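You operate a simulated robot arm through the tools that you are given. There is no shell and no other tool. Be economical: measure what you need, move in short steps, check, and stop when the job is done.

You run a simulated robot arm. Do the job below in one go: nothing can be reset, and whatever is moved stays where it is left.

JOB
Fetch the mallet with grey grip and set it on the green saucer.

Only the result counts: the job must be done as asked and must still hold three seconds after the hand-in. Knocking over, shifting, dropping, spilling or breaking anything else fails it.

ROBOT AND FRAMES
A 7-joint arm with a two-finger parallel gripper, fixed in place. Base frame: the origin is at the foot of the arm, x ahead of it, y to its left, z up; the work surface is at about z = 0. Units: m, degrees, N and s.
With the tool pointing down near the work surface it reaches from about 0.22 to 0.58 m from the base axis. Its first joint turns from -66.0 to 66.0 degrees. Payload 2.5 kg.
Tool frame: the origin (TCP) lies between the finger pads and is the grasp point; the fingertips stand 0.023 m ahead of it; z points along the fingers, y is the line along which they close. Largest opening 0.094 m; finger width 0.038, thickness 0.01; the body of the gripper, 0.054 by 0.096 m, starts 0.039 m behind the TCP.
Orientation is that of the tool frame in the base frame, as [roll, pitch, yaw] about the fixed x, y, z axes, in that order (R = Rz(yaw) Ry(pitch) Rx(roll)). With the fingers straight down and closing along the base's y, the tool's x points along the base's -x, its y along +y and its z along -z.

CONTROLS
- The arm moves only by the tool nudge_tool. Its argument "rows" is a list of rows, each a list of 5 numbers: the shift along the base's x, y, z in m, then the turn about the base's z in degrees, then the finger opening in m, from 0 to 0.094. In form: [[dx, dy, dz, spin, jaw], ...]. A call has 1 to 8 rows; each row shifts and turns the commanded pose from where the row before left it. Each row takes 0.2 s and may step no farther than 0.05 m and 8.6 degrees from the row before; otherwise, or with a gripper value out of range, the whole call is refused. A pose out of reach is approached as far as the arm can. The call stops where the force on the tool passes 40 N (or 10 N more than at its start, if that is more) or the arm is blocked; 0.2 s more then pass. Each finger travels about 0.108 m/s and halts on what it meets, pressing with about 39 N; the grip force reading is that of the motor and also rises with nothing between the fingers. The clock runs only during rows and for 0.2 s after the last one: add rows that do not move to give the fingers time. The reply holds the time, the measured pose of the TCP, the force on the tool along the base axes, the opening and the grip force, in the units named above and with some noise, and new pictures: "pictures" is both (left out), scene, wrist or none.
- Cameras (640 x 400 px; columns grow to the right, rows downward): "scene" is fixed at [0.0928, -0.3982, 0.5414]; the picture's right is [0.93, -0.37, 0.00], its down [-0.22, -0.55, -0.80] and it looks along [0.30, 0.75, -0.59] (base axes); focal length 327 px, centre (320, 200). "wrist" rides on the gripper at [0.086, 0.016, -0.074] in the tool frame; the picture's right is [-0.18, 0.98, 0.00], its down [-0.58, -0.11, -0.81] and it looks along [-0.79, -0.15, 0.59] (tool axes); focal length 243 px, centre (320, 200). There is no depth. A picture from a camera that has moved, and an enlarged one, comes with that camera's place and axes in the base frame and with its lens. The place of the scene camera against the robot may be out by one fixed shift of up to 0.018 m in any direction.
- close_up(camera, box): a new picture of the part [left, top, right, bottom] of that camera's present view, enlarged. The clock stands still meanwhile.
- finish_job(): hands the job in; it is judged then, once.

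Go step by step. Nothing tells you positions but the pictures and the camera data: compare them with the known pose of the tool, close in by small moves and look again before you grip or let go. The budget is 90 turns and 200 pictures, counting those below and the enlarged ones. Unless the task says otherwise, let go and move clear before handing in, and close with one line.

The tools are called as a command line: name --pt "numbers of a row" for each row, then --argument value for the rest, lists and objects as JSON in quotes. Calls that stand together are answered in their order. nudge_tool: Moves the arm, as the interface text tells. Its arguments: {"type":"object","properties":{"rows":{"type":"array"},"pictures":{"type":"string","enum":["both","scene","wrist","none"]}},"required":["rows"]} The other tools are called the same way: close_up (camera, box) takes an enlarged picture of a part of a camera's view; finish_job () hands the job in.

At the start:

```text
t: 0.0
ee_pos: [0.3684, 0.0987, 0.2742]
tool_rot: [180.0, 0.0, -180.0]
wrist_force: [-0.5, 0.7, 0.6]
finger_gap: 0.0939
grasp_force: 0.0
```

scene: 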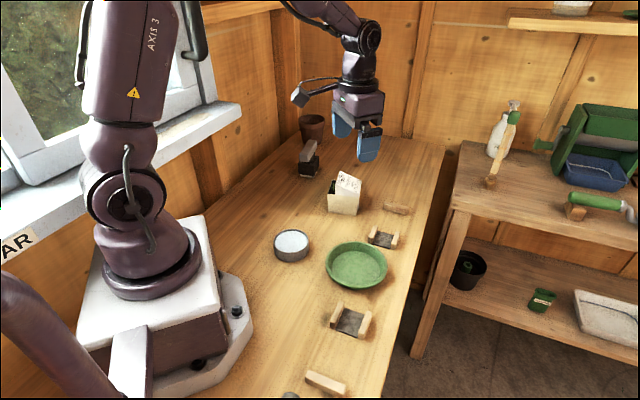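
wrist: 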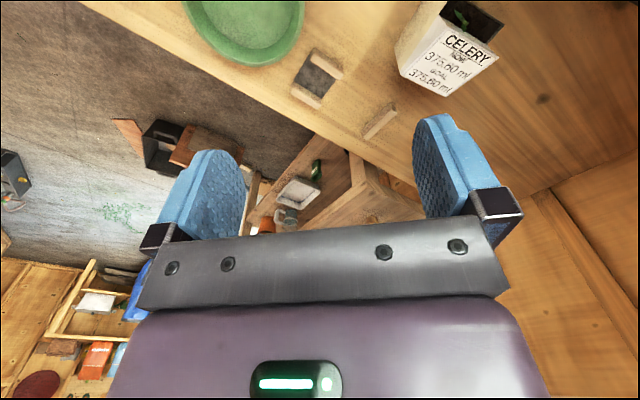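

I see a table with a green saucer, a grey tin, a carton, some wooden bits and a dark item near the back left. I'll enlarge the picture to identify the mallets.

close_up --camera "scene" --box '[260, 100, 420, 200]'

close_up --camera "scene" --box '[260, 190, 420, 290]'

close_up --camera "scene" --box '[260, 290, 436, 400]'

close_up --camera "scene" --box '[440, 90, 640, 240]'

```text
4.00 times, centred on (340, 150) of scene
camera zoom: at [0.0928, -0.3982, 0.5414], right [0.93, -0.37, 0.0], down [-0.22, -0.55, -0.8], along [0.3, 0.75, -0.59], focal length 1308 px, centre (240, 400)
```

zoom: 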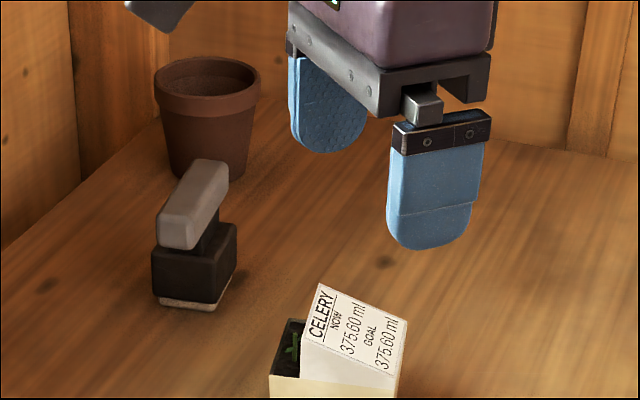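

```text
4.00 times, centred on (340, 240) of scene
camera zoom: at [0.0928, -0.3982, 0.5414], right [0.93, -0.37, 0.0], down [-0.22, -0.55, -0.8], along [0.3, 0.75, -0.59], focal length 1308 px, centre (240, 40)
```

zoom: 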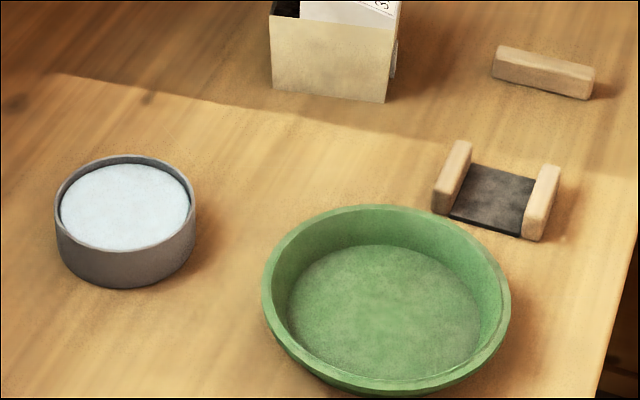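

```text
3.64 times, centred on (348, 345) of scene
camera zoom: at [0.0928, -0.3982, 0.5414], right [0.93, -0.37, 0.0], down [-0.22, -0.55, -0.8], along [0.3, 0.75, -0.59], focal length 1189 px, centre (218, -327)
```

zoom: 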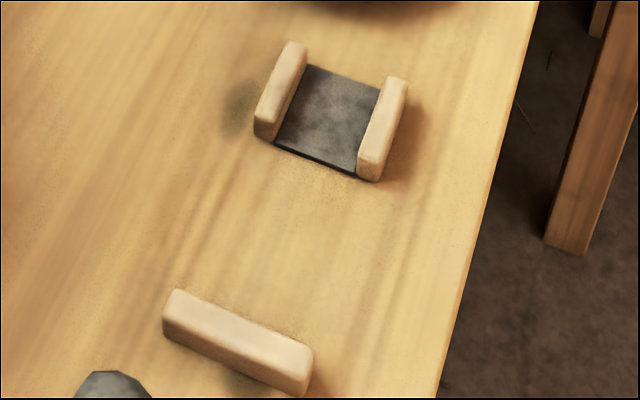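

```text
2.67 times, centred on (540, 165) of scene
camera zoom: at [0.0928, -0.3982, 0.5414], right [0.93, -0.37, 0.0], down [-0.22, -0.55, -0.8], along [0.3, 0.75, -0.59], focal length 872 px, centre (-267, 293)
```

zoom: 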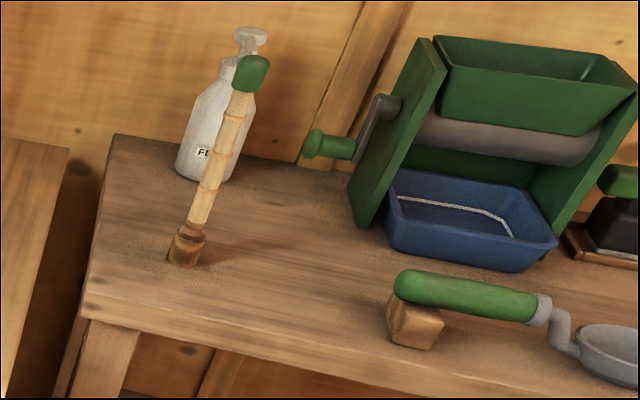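

The rests on the table are empty, and only a grey knob shows at the bottom edge of the scene view near (0.13, -0.2). The dark block near the pot has a grey handle but looks like a stamp or brush. I'll turn the wrist camera toward -y to look.

nudge_tool --pt "-0.01 -0.01 0.01 -8.5 0.094" --pt "-0.01 -0.01 0.01 -8.5 0.094" --pt "-0.01 -0.01 0.01 -8.5 0.094" --pt "-0.01 -0.01 0.01 -8.5 0.094" --pt "-0.01 -0.01 0.01 -8.5 0.094" --pt "-0.01 -0.01 0 -8.5 0.094" --pt "-0.01 -0.01 0 -8.5 0.094" --pt "0 0 0 -8.5 0.094"

```text
t: 1.8
ee_pos: [0.2966, 0.0275, 0.3224]
tool_rot: [180.0, -0.1, 111.8]
wrist_force: [-0.1, 0.1, -0.3]
finger_gap: 0.0941
grasp_force: 0.0
camera wrist: at [0.2797, 0.1146, 0.3976], right [0.98, 0.19, 0.0], down [0.11, -0.58, 0.81], along [0.16, -0.79, -0.59], focal length 243 px, centre (320, 200)
```

scene: 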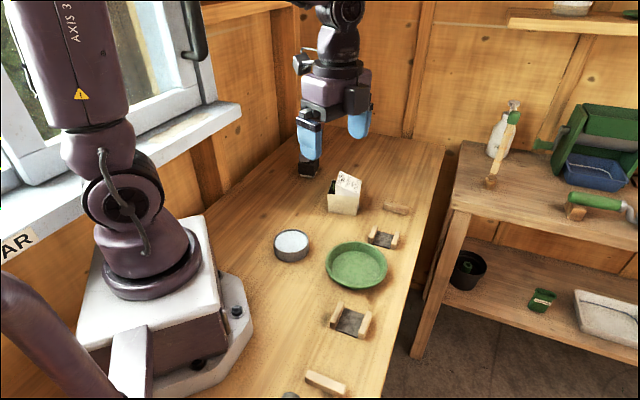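
wrist: 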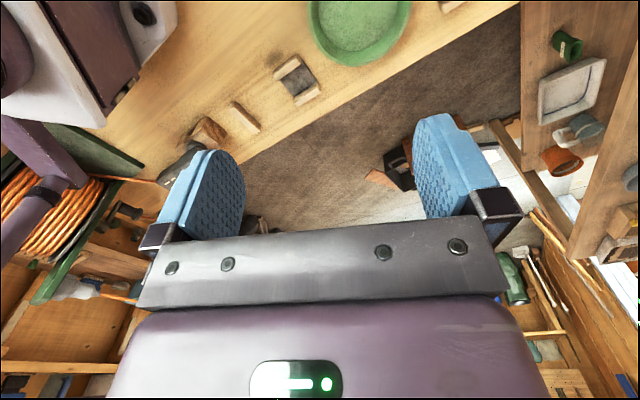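

There is something mallet-like beyond the front rest, in the wrist view at about (200,140). I'll enlarge it.

close_up --camera "wrist" --box '[130, 50, 330, 200]'

```text
2.67 times, centred on (230, 125) of wrist
camera zoom: at [0.2797, 0.1146, 0.3976], right [0.98, 0.19, 0.0], down [0.11, -0.58, 0.81], along [0.16, -0.79, -0.59], focal length 647 px, centre (560, 400)
```

zoom: 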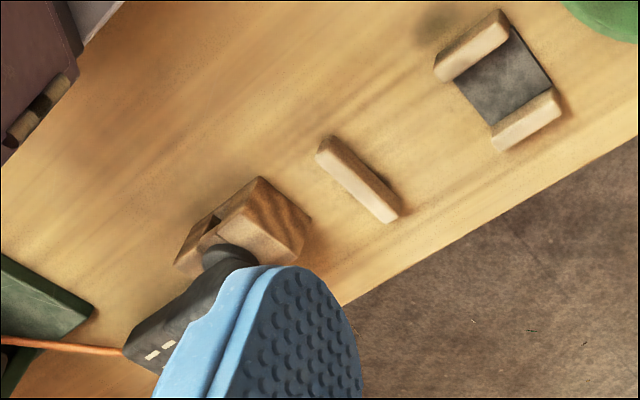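

A mallet with a wooden head and a dark grey handle stands near (0.16, -0.21). I'll spin to look at it between the fingers.

nudge_tool --pt "0 0 0 -8.5 0.094" --pt "0 0 0 -8.5 0.094" --pt "0 0 0 -8.5 0.094" --pt "0 0 0 -8.5 0.094" --pictures "wrist"

```text
t: 2.8
ee_pos: [0.2977, 0.0282, 0.3241]
tool_rot: [180.0, 0.0, 78.0]
wrist_force: [0.4, -1.0, -0.2]
finger_gap: 0.0939
grasp_force: 0.0
camera wrist: at [0.3313, 0.1103, 0.3979], right [0.92, -0.39, 0.0], down [-0.23, -0.55, 0.81], along [-0.31, -0.74, -0.59], focal length 243 px, centre (320, 200)
```

wrist: 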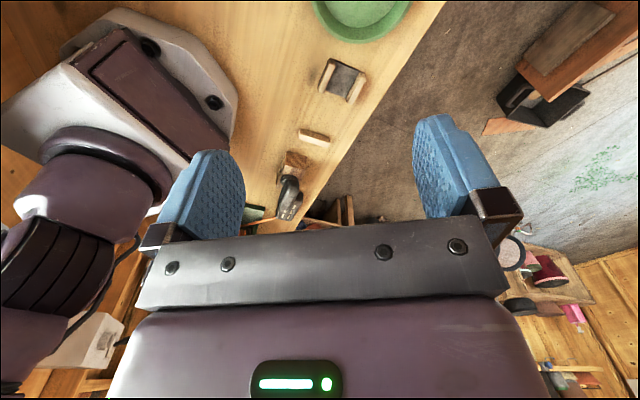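

close_up --camera "wrist" --box '[250, 120, 370, 240]'

```text
3.33 times, centred on (310, 180) of wrist
camera zoom: at [0.3313, 0.1103, 0.3979], right [0.92, -0.39, 0.0], down [-0.23, -0.55, 0.81], along [-0.31, -0.74, -0.59], focal length 809 px, centre (353, 267)
```

zoom: 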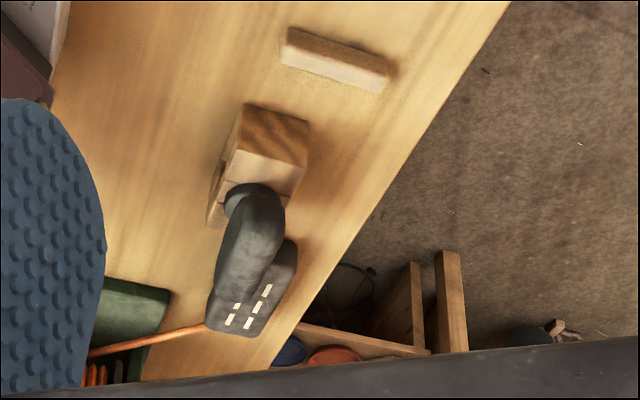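

A grey handle stands up out of, or lies across, a wooden head. I'll move closer for a clearer look.

nudge_tool --pt "-0.005 -0.03 0 0 0.094" --pt "-0.005 -0.03 0 0 0.094" --pt "-0.005 -0.03 0 0 0.094" --pt "-0.005 -0.03 0 0 0.094"

close_up --camera "wrist" --box '[220, 50, 400, 240]'

```text
t: 3.8
ee_pos: [0.278, -0.092, 0.3244]
tool_rot: [179.9, 0.0, 78.0]
wrist_force: [0.6, -0.2, 0.9]
finger_gap: 0.0939
grasp_force: 0.1
camera wrist: at [0.311, -0.0097, 0.3998], right [0.92, -0.38, 0.0], down [-0.23, -0.55, 0.81], along [-0.31, -0.74, -0.59], focal length 243 px, centre (320, 200)
```

scene: 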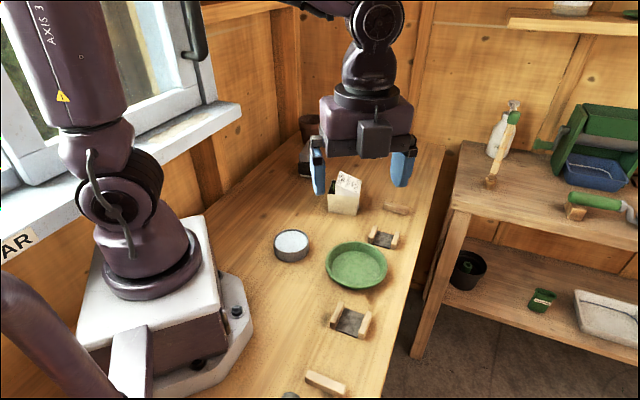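
wrist: 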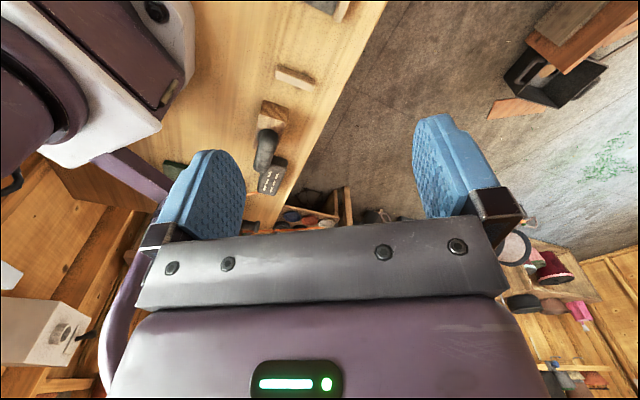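

```text
2.11 times, centred on (310, 145) of wrist
camera zoom: at [0.311, -0.0097, 0.3998], right [0.92, -0.38, 0.0], down [-0.23, -0.55, 0.81], along [-0.31, -0.74, -0.59], focal length 511 px, centre (341, 316)
```

zoom: 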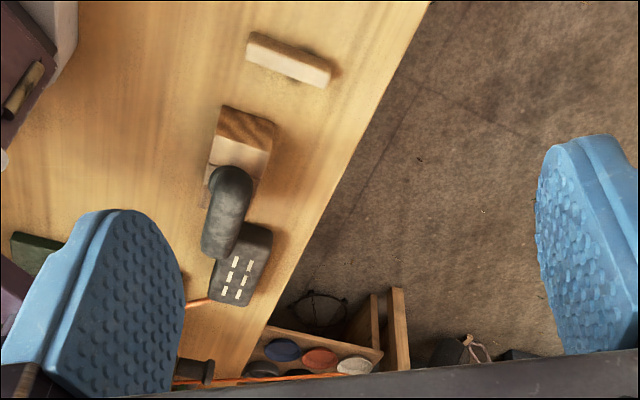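

I triangulate the grey handle from about (0.11,-0.24,0.035), rising to (0.08,-0.275,0.08). I'll lower and approach for a detailed view.

nudge_tool --pt "-0.015 -0.005 -0.04 0 0.094" --pt "-0.015 -0.005 -0.04 0 0.094" --pt "-0.015 -0.005 -0.04 0 0.094" --pt "-0.005 -0.005 -0.02 0 0.094"

close_up --camera "wrist" --box '[200, 50, 400, 240]'

```text
t: 4.8
ee_pos: [0.2281, -0.1115, 0.1825]
tool_rot: [179.8, 0.0, 78.0]
wrist_force: [-0.5, 0.7, 0.2]
finger_gap: 0.0939
grasp_force: 0.0
camera wrist: at [0.2605, -0.0308, 0.2567], right [0.92, -0.38, 0.0], down [-0.23, -0.55, 0.81], along [-0.31, -0.74, -0.59], focal length 243 px, centre (320, 200)
```

scene: 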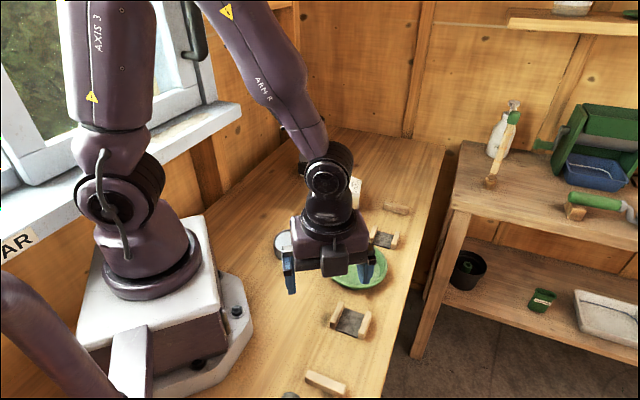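
wrist: 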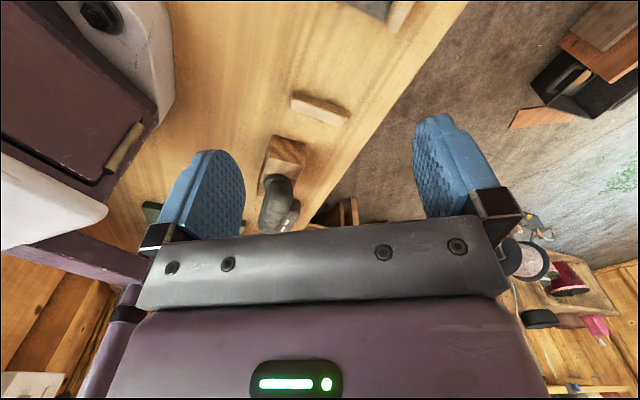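

```text
2.11 times, centred on (300, 145) of wrist
camera zoom: at [0.2605, -0.0308, 0.2567], right [0.92, -0.38, 0.0], down [-0.23, -0.55, 0.81], along [-0.31, -0.74, -0.59], focal length 511 px, centre (362, 316)
```

zoom: 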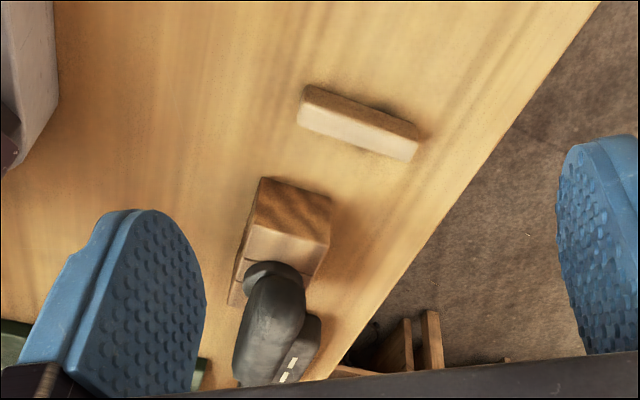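

Checked against the scene view, the handle is vertical: the mallet stands on its wooden head, with the grip near (0.113,-0.232) and its top at about z 0.12. I'll come nearer at a safe height.

nudge_tool --pt "-0.015 -0.02 0.0 0 0.094" --pt "-0.015 -0.02 0.0 0 0.094" --pt "-0.015 -0.02 0.0 0 0.094" --pt "-0.005 -0.01 0.0 0 0.094"

close_up --camera "wrist" --box '[200, 50, 440, 240]'

```text
t: 5.8
ee_pos: [0.1777, -0.1819, 0.1839]
tool_rot: [180.0, 0.0, 78.0]
wrist_force: [-0.7, -0.2, 0.1]
finger_gap: 0.094
grasp_force: 0.1
camera wrist: at [0.2109, -0.1, 0.2577], right [0.92, -0.38, 0.0], down [-0.23, -0.55, 0.81], along [-0.31, -0.74, -0.59], focal length 243 px, centre (320, 200)
```

scene: 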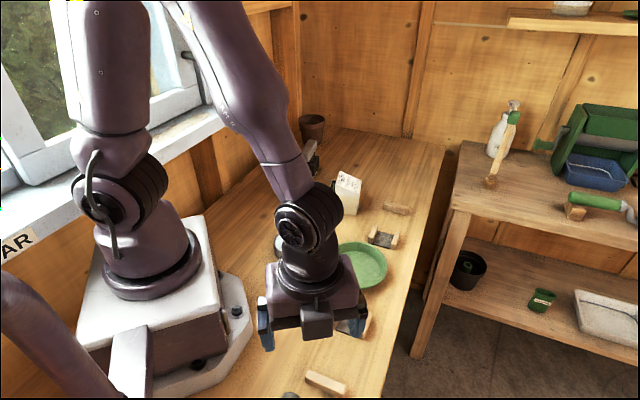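
wrist: 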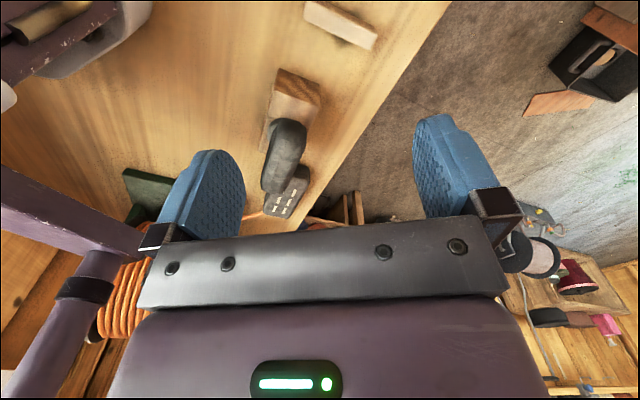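

```text
2.11 times, centred on (320, 145) of wrist
camera zoom: at [0.2109, -0.1, 0.2577], right [0.92, -0.38, 0.0], down [-0.23, -0.55, 0.81], along [-0.31, -0.74, -0.59], focal length 511 px, centre (320, 316)
```

zoom: 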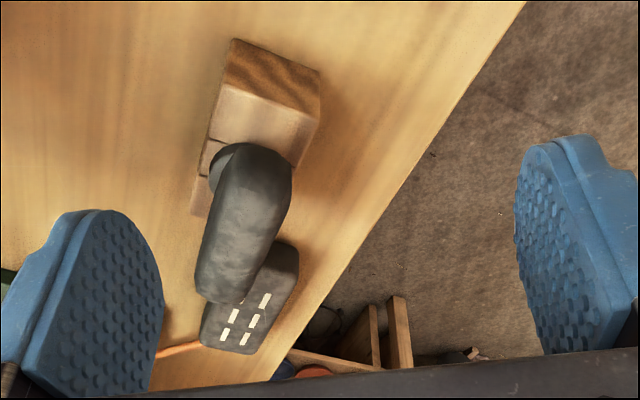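

The mallet is consistent with standing on its head, with a rounded grey grip. The head runs along about (0.66,0.75), so I'll spin to about 49° to close across its width, and come over the handle while still above it.

nudge_tool --pt "-0.01 -0.01 0.0 -8 0.094" --pt "-0.01 -0.01 0.0 -8 0.094" --pt "-0.01 -0.01 0.0 -8 0.094" --pt "0 0 0.0 -5 0.094"

close_up --camera "wrist" --box '[200, 50, 440, 240]'

```text
t: 6.8
ee_pos: [0.1479, -0.2112, 0.1836]
tool_rot: [180.0, -0.1, 48.9]
wrist_force: [-1.4, 0.5, 0.5]
finger_gap: 0.0939
grasp_force: 0.0
camera wrist: at [0.2157, -0.1571, 0.2576], right [0.62, -0.79, 0.0], down [-0.46, -0.37, 0.81], along [-0.63, -0.5, -0.59], focal length 243 px, centre (320, 200)
```

scene: 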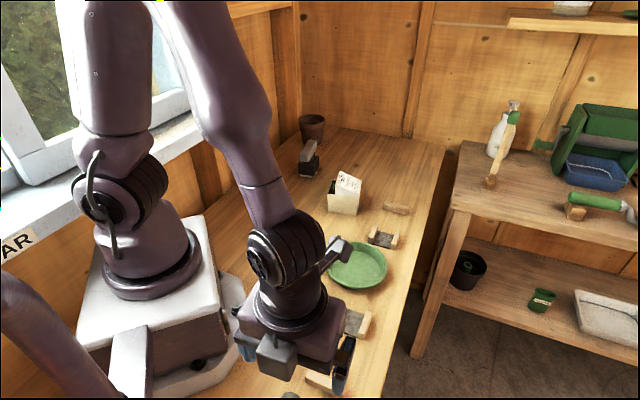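
wrist: 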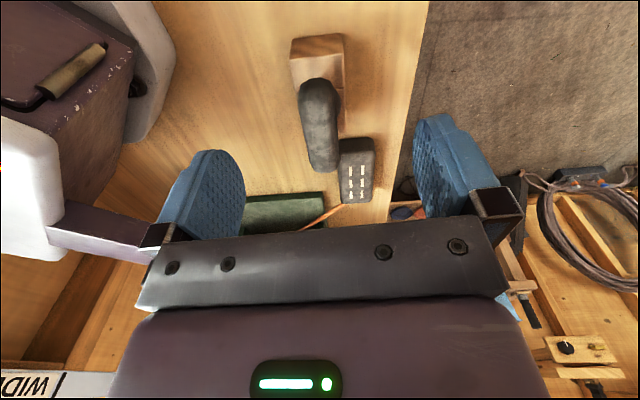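

```text
2.11 times, centred on (320, 145) of wrist
camera zoom: at [0.2157, -0.1571, 0.2576], right [0.62, -0.79, 0.0], down [-0.46, -0.37, 0.81], along [-0.63, -0.5, -0.59], focal length 511 px, centre (320, 316)
```

zoom: 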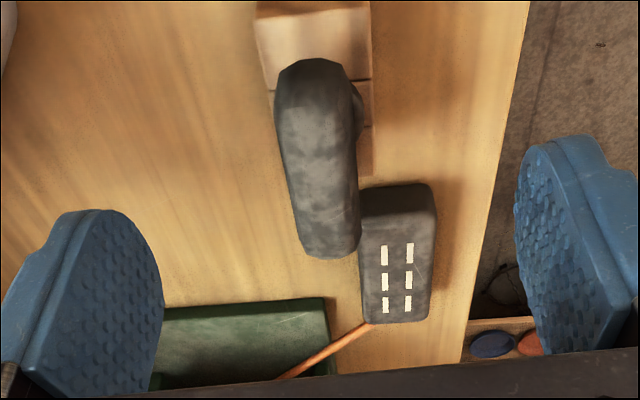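

A second angle changes my reading. The grey part is a horizontal bar on a neck over a wooden block, similar in build to the object near the pot. I need a side view before deciding which is the mallet, so I'll back off and lower.

nudge_tool --pt "0.03 0.025 0.0 0 0.094" --pt "0.03 0.025 0.0 0 0.094" --pt "0.025 0.02 -0.03 0 0.094" --pt "0.0 0.0 -0.04 0 0.094" --pt "0.0 0.0 -0.028 0 0.094" --pictures "wrist"

close_up --camera "wrist" --box '[220, 100, 420, 240]'

close_up --camera "scene" --box '[280, 105, 360, 185]'

```text
t: 8.0
ee_pos: [0.233, -0.1401, 0.087]
tool_rot: [179.9, 0.1, 48.8]
wrist_force: [-0.4, -0.3, 0.1]
finger_gap: 0.0942
grasp_force: 0.1
camera wrist: at [0.3015, -0.0845, 0.1612], right [0.62, -0.78, 0.0], down [-0.46, -0.37, 0.81], along [-0.63, -0.5, -0.59], focal length 243 px, centre (320, 200)
```

wrist: 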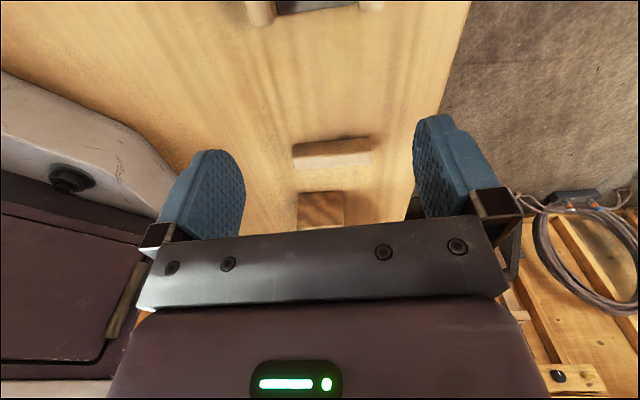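

```text
2.86 times, centred on (320, 170) of wrist
camera zoom: at [0.3015, -0.0845, 0.1612], right [0.62, -0.78, 0.0], down [-0.46, -0.37, 0.81], along [-0.63, -0.5, -0.59], focal length 693 px, centre (320, 286)
```

zoom: 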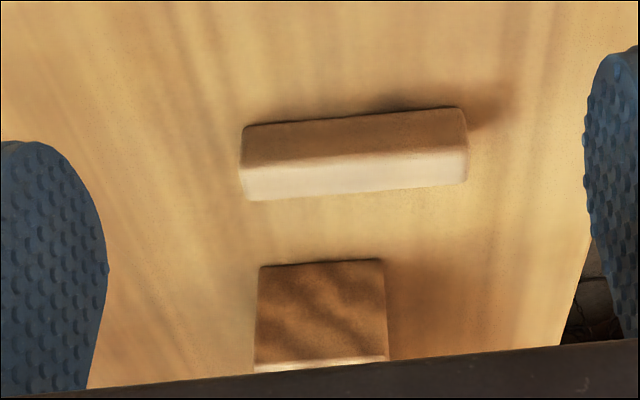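

```text
5.00 times, centred on (320, 145) of scene
camera zoom: at [0.0928, -0.3982, 0.5414], right [0.93, -0.37, 0.0], down [-0.22, -0.55, -0.8], along [0.3, 0.75, -0.59], focal length 1635 px, centre (320, 475)
```

zoom: 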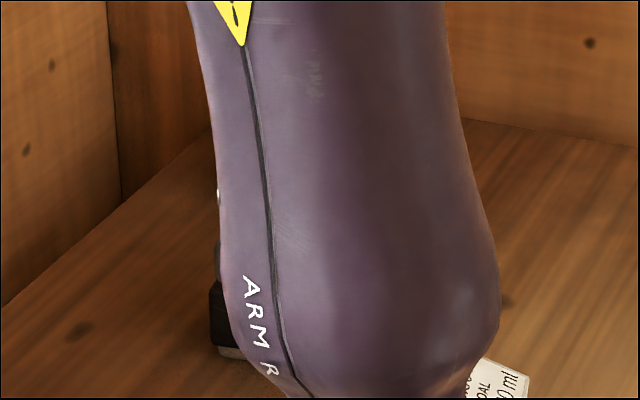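

The gripper bar hides low views. For comparison I'll go look at the dark object near the pot.

nudge_tool --pt "0.01 0.03 0.045 8.5 0.094" --pt "0.01 0.03 0.045 8.5 0.094" --pt "0.01 0.03 0.045 8.5 0.094" --pt "0.01 0.03 0.045 8.5 0.094" --pt "0.01 0.03 0.01 8.5 0.094" --pt "0.01 0.03 0 8.5 0.094" --pt "0 0.03 0 8.5 0.094" --pt "0 0.03 0 8.5 0.094" --pictures "none"

nudge_tool --pt "0 0 0 8.5 0.094" --pt "0 0 0 8.5 0.094" --pt "0 0 0 8.5 0.094" --pt "0 0 0 8.5 0.094" --pt "0 0 0 8.5 0.094" --pt "0 0 0 8.5 0.094" --pt "0 0 0 8.5 0.094" --pt "0 0 0 8.5 0.094" --pictures "wrist"

```text
refused: row 1 steps farther than a row can; nothing moved
```

```text
t: 9.8
ee_pos: [0.2333, -0.1419, 0.0853]
tool_rot: [180.0, 0.0, 117.1]
wrist_force: [0.0, 0.1, 0.6]
finger_gap: 0.0941
grasp_force: 0.1
camera wrist: at [0.2072, -0.0571, 0.1593], right [0.96, 0.28, 0.0], down [0.17, -0.57, 0.81], along [0.23, -0.77, -0.59], focal length 243 px, centre (320, 200)
```

wrist: 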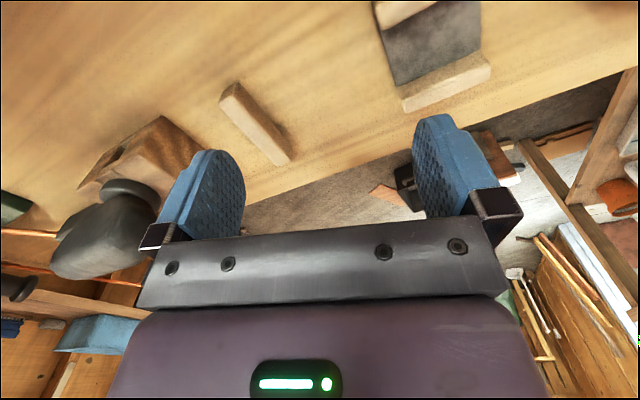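

The spin gave a useful side view; I'll enlarge it.

close_up --camera "wrist" --box '[40, 90, 240, 290]'

nudge_tool --pt "0.01 0.02 0.04 8.5 0.094" --pt "0.01 0.02 0.04 8.5 0.094" --pt "0.01 0.03 0.035 8.5 0.094" --pt "0.01 0.03 0.035 8.5 0.094" --pt "0.01 0.03 0.03 8.5 0.094" --pt "0.01 0.04 0 8.5 0.094" --pt "0 0.04 0 8.5 0.094" --pt "0 0.04 0 8.5 0.094" --pictures "wrist"

```text
2.00 times, centred on (140, 190) of wrist
camera zoom: at [0.2072, -0.0571, 0.1593], right [0.96, 0.28, 0.0], down [0.17, -0.57, 0.81], along [0.23, -0.77, -0.59], focal length 485 px, centre (680, 220)
```

zoom: 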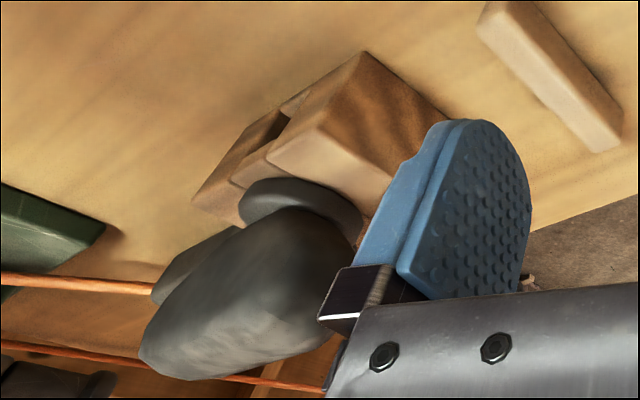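

```text
t: 11.6
ee_pos: [0.2932, 0.1077, 0.2659]
tool_rot: [-180.0, 0.0, -174.9]
wrist_force: [0.1, 0.5, -0.6]
finger_gap: 0.094
grasp_force: 0.1
camera wrist: at [0.2051, 0.1164, 0.3406], right [0.1, 1.0, 0.0], down [0.59, -0.06, 0.81], along [0.8, -0.08, -0.59], focal length 243 px, centre (320, 200)
```

wrist: 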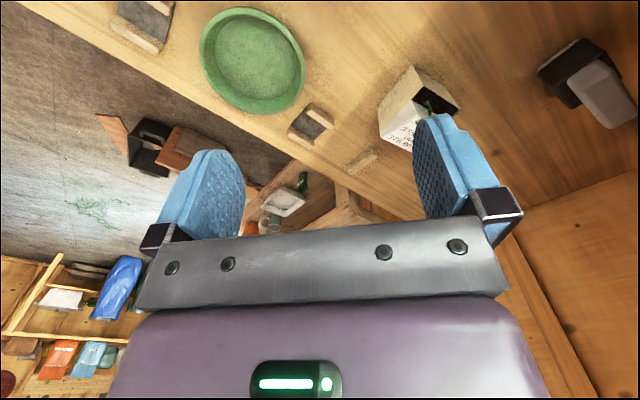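

The wooden object has a throat slot like a wooden hand plane, with a grey grip. The dark one at upper right also has a grey grip, so I'll look closer at it.

nudge_tool --pt "0 0.0 0 8.5 0.094" --pt "0 0.0 0 8.5 0.094" --pt "0 0.0 0 8.5 0.094" --pt "0 0 0 8.5 0.094" --pt "0 0 0 8.5 0.094" --pictures "wrist"

close_up --camera "wrist" --box '[200, 0, 440, 150]'

```text
t: 12.8
ee_pos: [0.2935, 0.1085, 0.2652]
tool_rot: [180.0, 0.0, -132.3]
wrist_force: [0.6, 0.3, -0.3]
finger_gap: 0.0945
grasp_force: 0.1
camera wrist: at [0.2223, 0.0552, 0.34], right [-0.6, 0.8, 0.0], down [0.47, 0.36, 0.81], along [0.64, 0.49, -0.59], focal length 243 px, centre (320, 200)
```

wrist: 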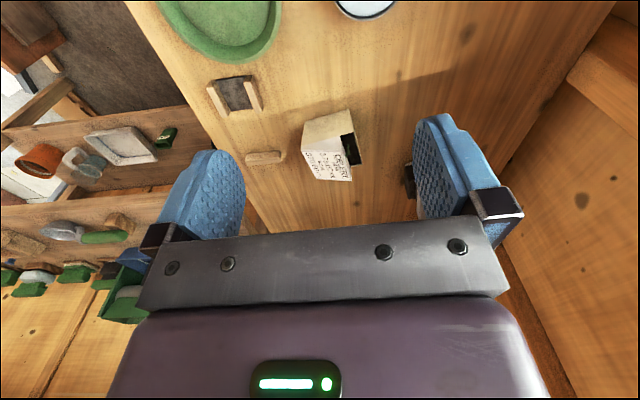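

```text
2.67 times, centred on (320, 75) of wrist
camera zoom: at [0.2223, 0.0552, 0.34], right [-0.6, 0.8, 0.0], down [0.47, 0.36, 0.81], along [0.64, 0.49, -0.59], focal length 647 px, centre (320, 533)
```

zoom: 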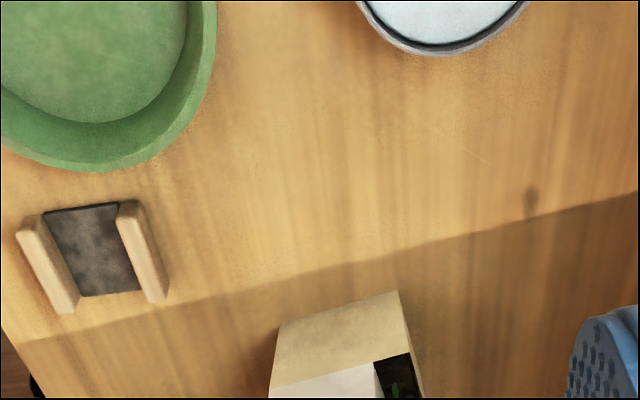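

It's hidden behind the right finger; a bit more spin.

nudge_tool --pt "0 0.02 0 8.5 0.094" --pt "0 0.02 0 8.5 0.094" --pt "0 0.02 0 4 0.094" --pictures "both"

close_up --camera "wrist" --box '[240, 60, 430, 240]'

close_up --camera "scene" --box '[280, 125, 344, 190]'

```text
t: 13.6
ee_pos: [0.295, 0.168, 0.2655]
tool_rot: [180.0, -0.1, -111.3]
wrist_force: [-0.3, -0.1, 0.8]
finger_gap: 0.0941
grasp_force: 0.0
camera wrist: at [0.2474, 0.094, 0.3407], right [-0.85, 0.53, 0.0], down [0.31, 0.5, 0.81], along [0.43, 0.68, -0.59], focal length 243 px, centre (320, 200)
```

scene: 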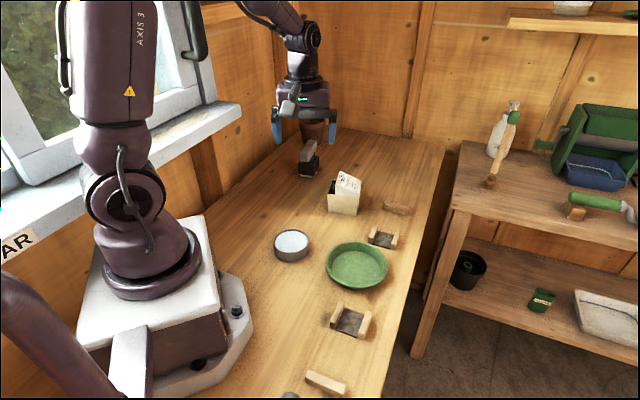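
wrist: 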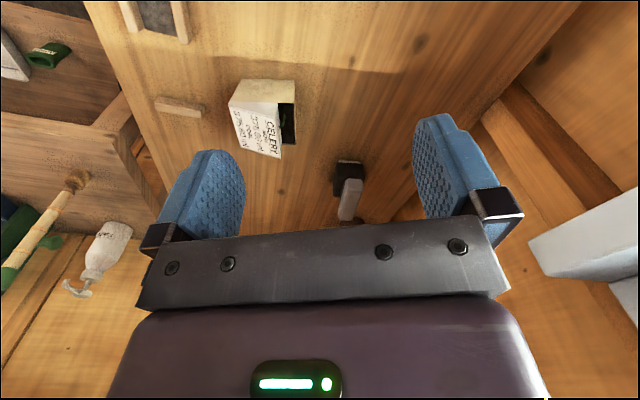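

```text
2.22 times, centred on (335, 150) of wrist
camera zoom: at [0.2474, 0.094, 0.3407], right [-0.85, 0.53, 0.0], down [0.31, 0.5, 0.81], along [0.43, 0.68, -0.59], focal length 539 px, centre (287, 311)
```

zoom: 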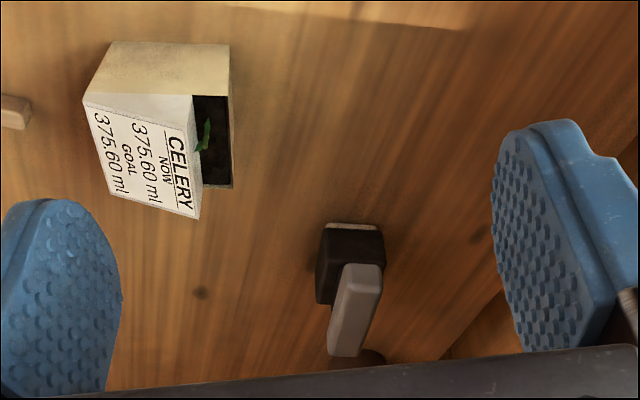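

```text
6.15 times, centred on (312, 158) of scene
camera zoom: at [0.0927, -0.3982, 0.5414], right [0.93, -0.37, 0.0], down [-0.22, -0.55, -0.8], along [0.3, 0.75, -0.59], focal length 2012 px, centre (369, 462)
```

zoom: 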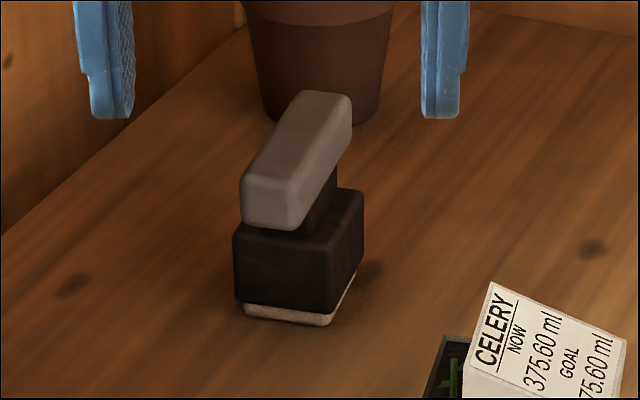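

The dark object looks like a stamp or float and the wooden one like a plane, so the real mallet may be elsewhere. I'll scan the table's left side.

nudge_tool --pt "0 0 0.01 8.5 0.094" --pt "0 0 0.01 8.5 0.094" --pt "0 0 0.01 8.5 0.094" --pt "0 0 0.01 8.5 0.094" --pt "0 0 0.01 8.5 0.094" --pictures "both"

close_up --camera "scene" --box '[440, 90, 640, 215]'

```text
t: 14.8
ee_pos: [0.2915, 0.1679, 0.316]
tool_rot: [-180.0, 0.0, -68.8]
wrist_force: [0.5, 0.0, -0.3]
finger_gap: 0.0941
grasp_force: 0.0
camera wrist: at [0.3076, 0.0817, 0.3916], right [-0.98, -0.18, 0.0], down [-0.11, 0.58, 0.81], along [-0.15, 0.79, -0.59], focal length 243 px, centre (320, 200)
```

scene: 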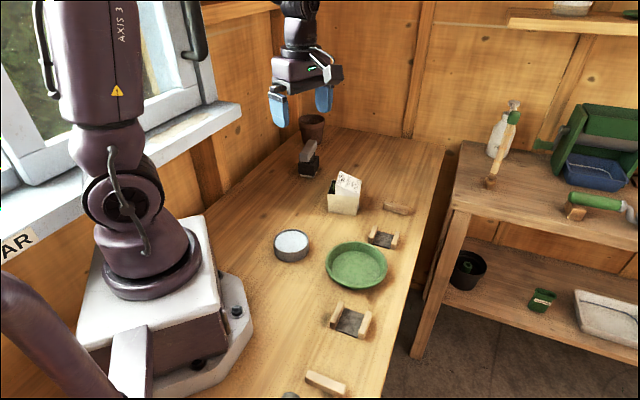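
wrist: 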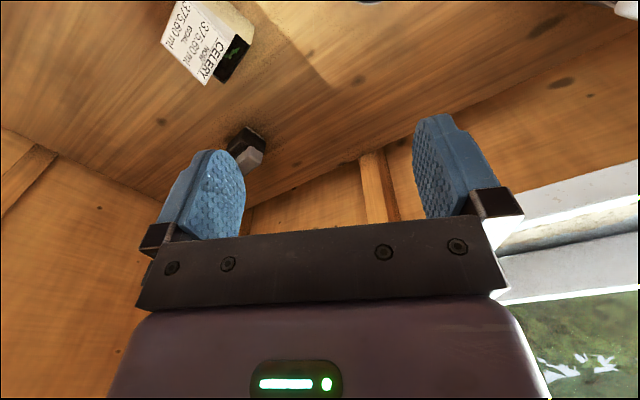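

```text
3.20 times, centred on (540, 152) of scene
camera zoom: at [0.0928, -0.3982, 0.5414], right [0.93, -0.37, 0.0], down [-0.22, -0.55, -0.8], along [0.3, 0.75, -0.59], focal length 1046 px, centre (-384, 352)
```

zoom: 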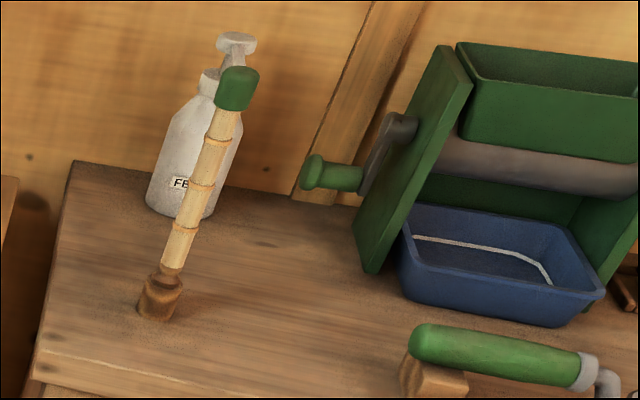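

The left side is empty. I'll go back for a near-vertical look at the wooden object.

nudge_tool --pt "0 -0.03 0 -8.5 0.094" --pt "0 -0.03 0 -8.5 0.094" --pt "0 -0.03 0 -8.5 0.094" --pt "0 -0.03 0 -8.5 0.094" --pt "0 -0.03 0 -8.5 0.094" --pt "-0.01 -0.03 0 -8.5 0.094" --pt "-0.01 -0.03 0 -8.5 0.094" --pt "-0.01 -0.03 0 -8.5 0.094" --pictures "none"

nudge_tool --pt "-0.01 -0.02 0 -8.5 0.094" --pt "-0.01 -0.02 0 -8.5 0.094" --pt "-0.01 -0.02 0 -8.5 0.094" --pt "-0.01 -0.02 0 -8.5 0.094" --pt "-0.01 -0.02 0 -8.5 0.094" --pt "-0.01 -0.02 0 -8.5 0.094" --pt "-0.01 -0.02 0 -8.5 0.094" --pt "-0.01 -0.02 0 -8.5 0.094" --pictures "none"

nudge_tool --pt "-0.01 -0.005 -0.005 -8.5 0.094" --pt "-0.01 -0.005 -0.005 -8.5 0.094" --pt "-0.01 -0.005 -0.005 -8.5 0.094" --pt "-0.01 -0.005 -0.005 -8.5 0.094" --pt "0 0 0 -8.5 0.094" --pt "0 0 0 -8.5 0.094" --pt "0 0 0 -8.5 0.094" --pt "0 0 0 -8.5 0.094" --pictures "wrist"

close_up --camera "wrist" --box '[200, 0, 440, 150]'

```text
t: 16.6
ee_pos: [0.2627, -0.0721, 0.3158]
tool_rot: [-180.0, 0.0, -137.2]
wrist_force: [0.4, -0.3, -0.3]
finger_gap: 0.0943
grasp_force: 0.0
```

```text
t: 18.4
ee_pos: [0.1833, -0.2318, 0.3168]
tool_rot: [180.0, 0.0, 155.0]
wrist_force: [0.8, 0.0, 0.1]
finger_gap: 0.0939
grasp_force: 0.0
```

```text
t: 20.2
ee_pos: [0.1432, -0.2521, 0.2955]
tool_rot: [-180.0, 0.0, 86.9]
wrist_force: [0.0, -0.6, 0.7]
finger_gap: 0.0939
grasp_force: 0.2
camera wrist: at [0.1634, -0.1659, 0.3703], right [0.97, -0.24, 0.0], down [-0.14, -0.57, 0.81], along [-0.19, -0.78, -0.59], focal length 243 px, centre (320, 200)
```

wrist: 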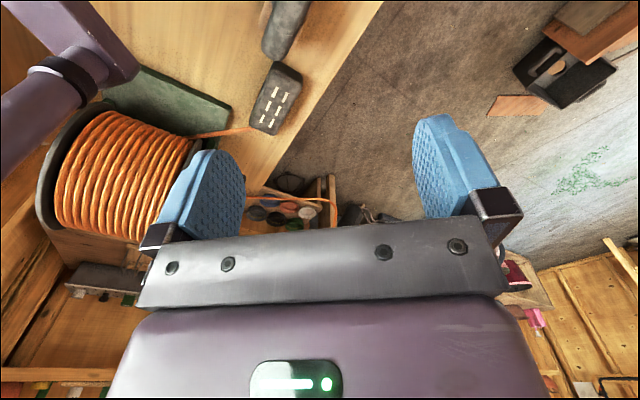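

```text
2.67 times, centred on (320, 75) of wrist
camera zoom: at [0.1634, -0.1659, 0.3703], right [0.97, -0.24, 0.0], down [-0.14, -0.57, 0.81], along [-0.19, -0.78, -0.59], focal length 647 px, centre (320, 533)
```

zoom: 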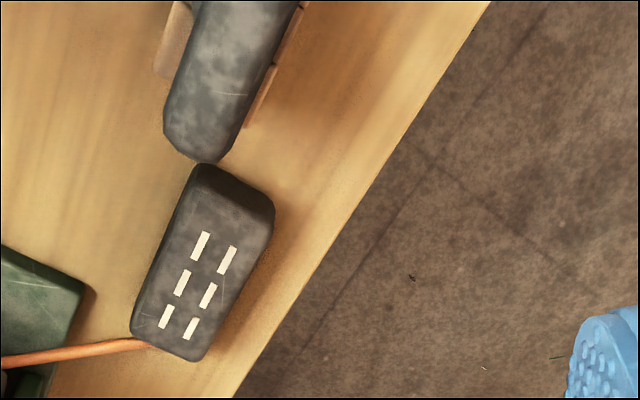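

The grey grip is a horizontal bar over the wooden body. I'll back off slightly to see it whole from above.

nudge_tool --pt "0.0 0.035 0.01 0 0.094" --pt "0.0 0.035 0.01 0 0.094" --pictures "wrist"

close_up --camera "wrist" --box '[200, 0, 400, 125]'

```text
t: 20.8
ee_pos: [0.1437, -0.1821, 0.3151]
tool_rot: [-180.0, 0.0, 86.9]
wrist_force: [0.1, -0.3, 0.7]
finger_gap: 0.0939
grasp_force: 0.3
camera wrist: at [0.1633, -0.0965, 0.3896], right [0.97, -0.24, 0.0], down [-0.14, -0.57, 0.81], along [-0.19, -0.78, -0.59], focal length 243 px, centre (320, 200)
```

wrist: 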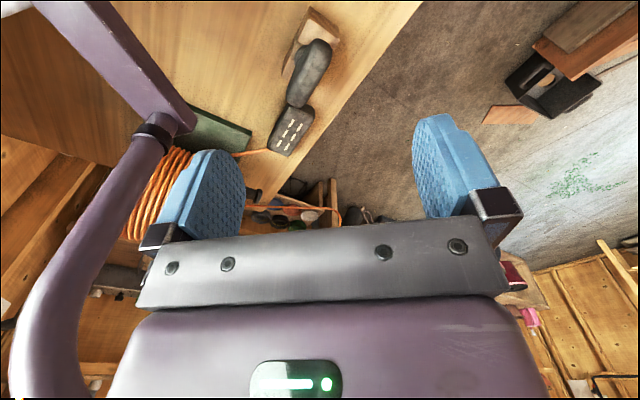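

```text
3.20 times, centred on (300, 62) of wrist
camera zoom: at [0.1633, -0.0965, 0.3896], right [0.97, -0.24, 0.0], down [-0.14, -0.57, 0.81], along [-0.19, -0.78, -0.59], focal length 776 px, centre (384, 640)
```

zoom: 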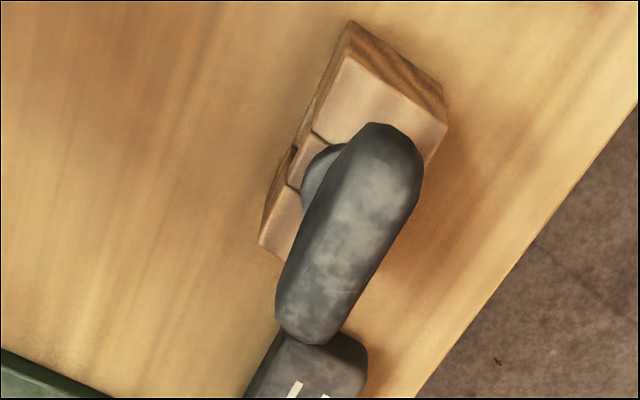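

From above, the wooden object is a two-faced head with a waist and a grey grip bar, so I take it as the mallet; the dark block with the pale sole looks like a stamp. The bar centre is about (0.114,-0.236), z about 0.09, axis at azimuth about 51°. I'll align above it.

nudge_tool --pt "-0.01 -0.015 -0.02 -8 0.094" --pt "-0.01 -0.015 -0.02 -8 0.094" --pt "-0.005 -0.015 -0.025 -8 0.094" --pt "-0.005 -0.009 -0.025 -8 0.094" --pt "0 0 -0.02 -3.4 0.094"

close_up --camera "wrist" --box '[200, 50, 440, 240]'

```text
t: 22.0
ee_pos: [0.1122, -0.2357, 0.2066]
tool_rot: [180.0, 0.0, 51.4]
wrist_force: [-0.5, -0.6, 0.5]
finger_gap: 0.0942
grasp_force: 0.1
camera wrist: at [0.1777, -0.1779, 0.2801], right [0.65, -0.76, 0.0], down [-0.45, -0.39, 0.81], along [-0.61, -0.53, -0.59], focal length 243 px, centre (320, 200)
```

scene: 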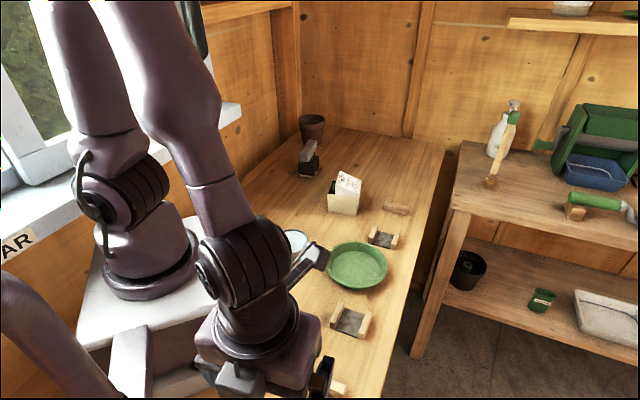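
wrist: 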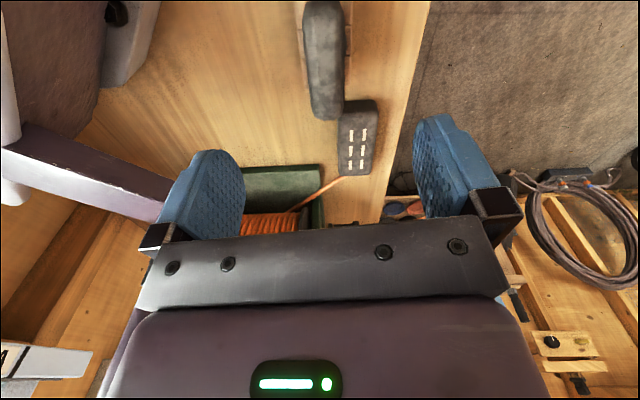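

```text
2.11 times, centred on (320, 145) of wrist
camera zoom: at [0.1777, -0.1779, 0.2801], right [0.65, -0.76, 0.0], down [-0.45, -0.39, 0.81], along [-0.61, -0.53, -0.59], focal length 511 px, centre (320, 316)
```

zoom: 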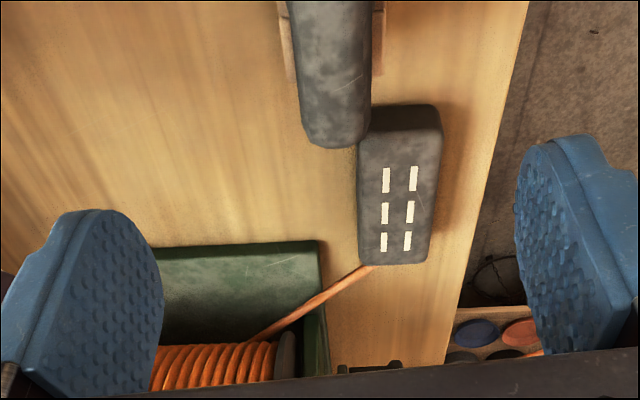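

The bar is centred between the fingers and aligned. I'll descend part way and check.

nudge_tool --pt "0 -0.002 -0.035 0 0.094" --pt "0 0 -0.03 0 0.094" --pt "0 0 0 0 0.094" --pictures "wrist"

close_up --camera "wrist" --box '[200, 50, 440, 240]'

```text
t: 22.8
ee_pos: [0.1136, -0.2375, 0.1409]
tool_rot: [180.0, -0.1, 51.7]
wrist_force: [0.4, 0.5, -0.1]
finger_gap: 0.0943
grasp_force: 0.1
camera wrist: at [0.1788, -0.1798, 0.2154], right [0.66, -0.75, 0.0], down [-0.45, -0.39, 0.81], along [-0.61, -0.53, -0.59], focal length 243 px, centre (320, 200)
```

wrist: 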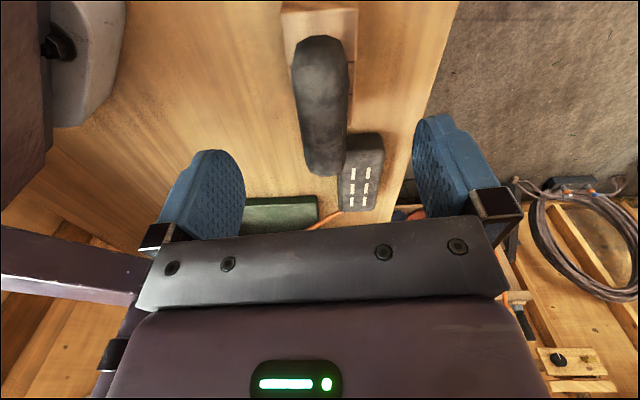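

```text
2.11 times, centred on (320, 145) of wrist
camera zoom: at [0.1788, -0.1798, 0.2154], right [0.66, -0.75, 0.0], down [-0.45, -0.39, 0.81], along [-0.61, -0.53, -0.59], focal length 511 px, centre (320, 316)
```

zoom: 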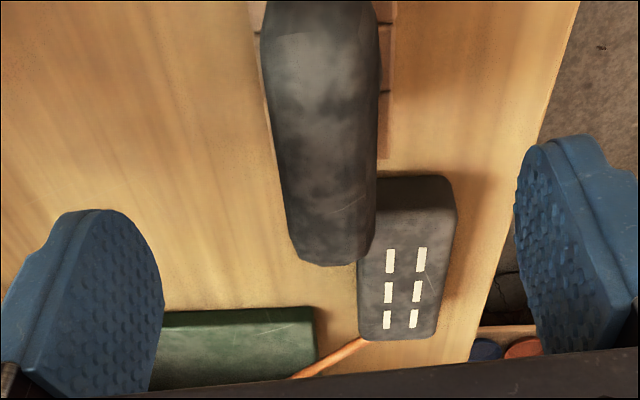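

The bar spans about (0.145,-0.209) to (0.087,-0.265) with its top near z 0.105. Its axis is nearer 44°, so I'll spin -7.5, descend to z 0.085 and check.

nudge_tool --pt "0.002 0 0 -7.5 0.094" --pt "0 0 -0.03 0 0.094" --pt "0 0 -0.026 0 0.094" --pt "0 0 0 0 0.094"

close_up --camera "wrist" --box '[200, 50, 440, 240]'

```text
t: 23.8
ee_pos: [0.1157, -0.2394, 0.0836]
tool_rot: [180.0, 0.0, 44.1]
wrist_force: [0.4, 0.2, -0.5]
finger_gap: 0.094
grasp_force: 0.1
camera wrist: at [0.1882, -0.19, 0.159], right [0.55, -0.83, 0.0], down [-0.49, -0.33, 0.81], along [-0.67, -0.45, -0.59], focal length 243 px, centre (320, 200)
```

scene: 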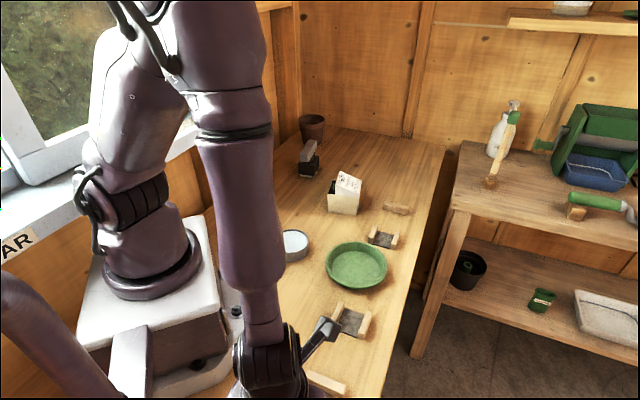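
wrist: 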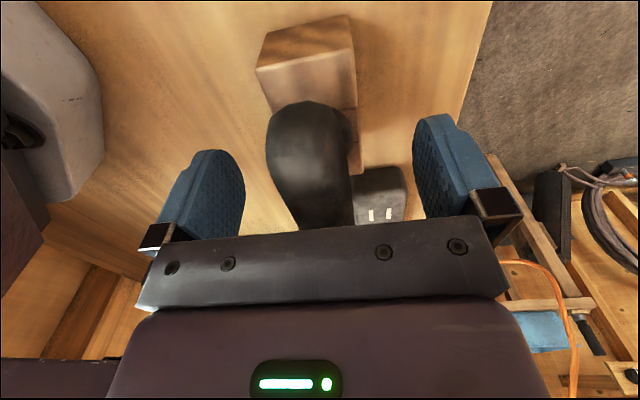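

```text
2.11 times, centred on (320, 145) of wrist
camera zoom: at [0.1882, -0.19, 0.159], right [0.55, -0.83, 0.0], down [-0.49, -0.33, 0.81], along [-0.67, -0.45, -0.59], focal length 511 px, centre (320, 316)
```

zoom: 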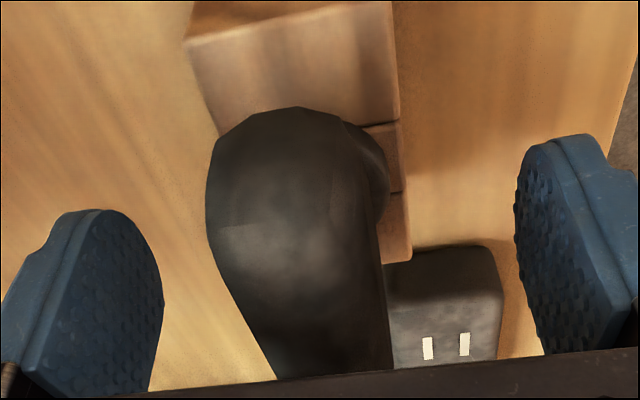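

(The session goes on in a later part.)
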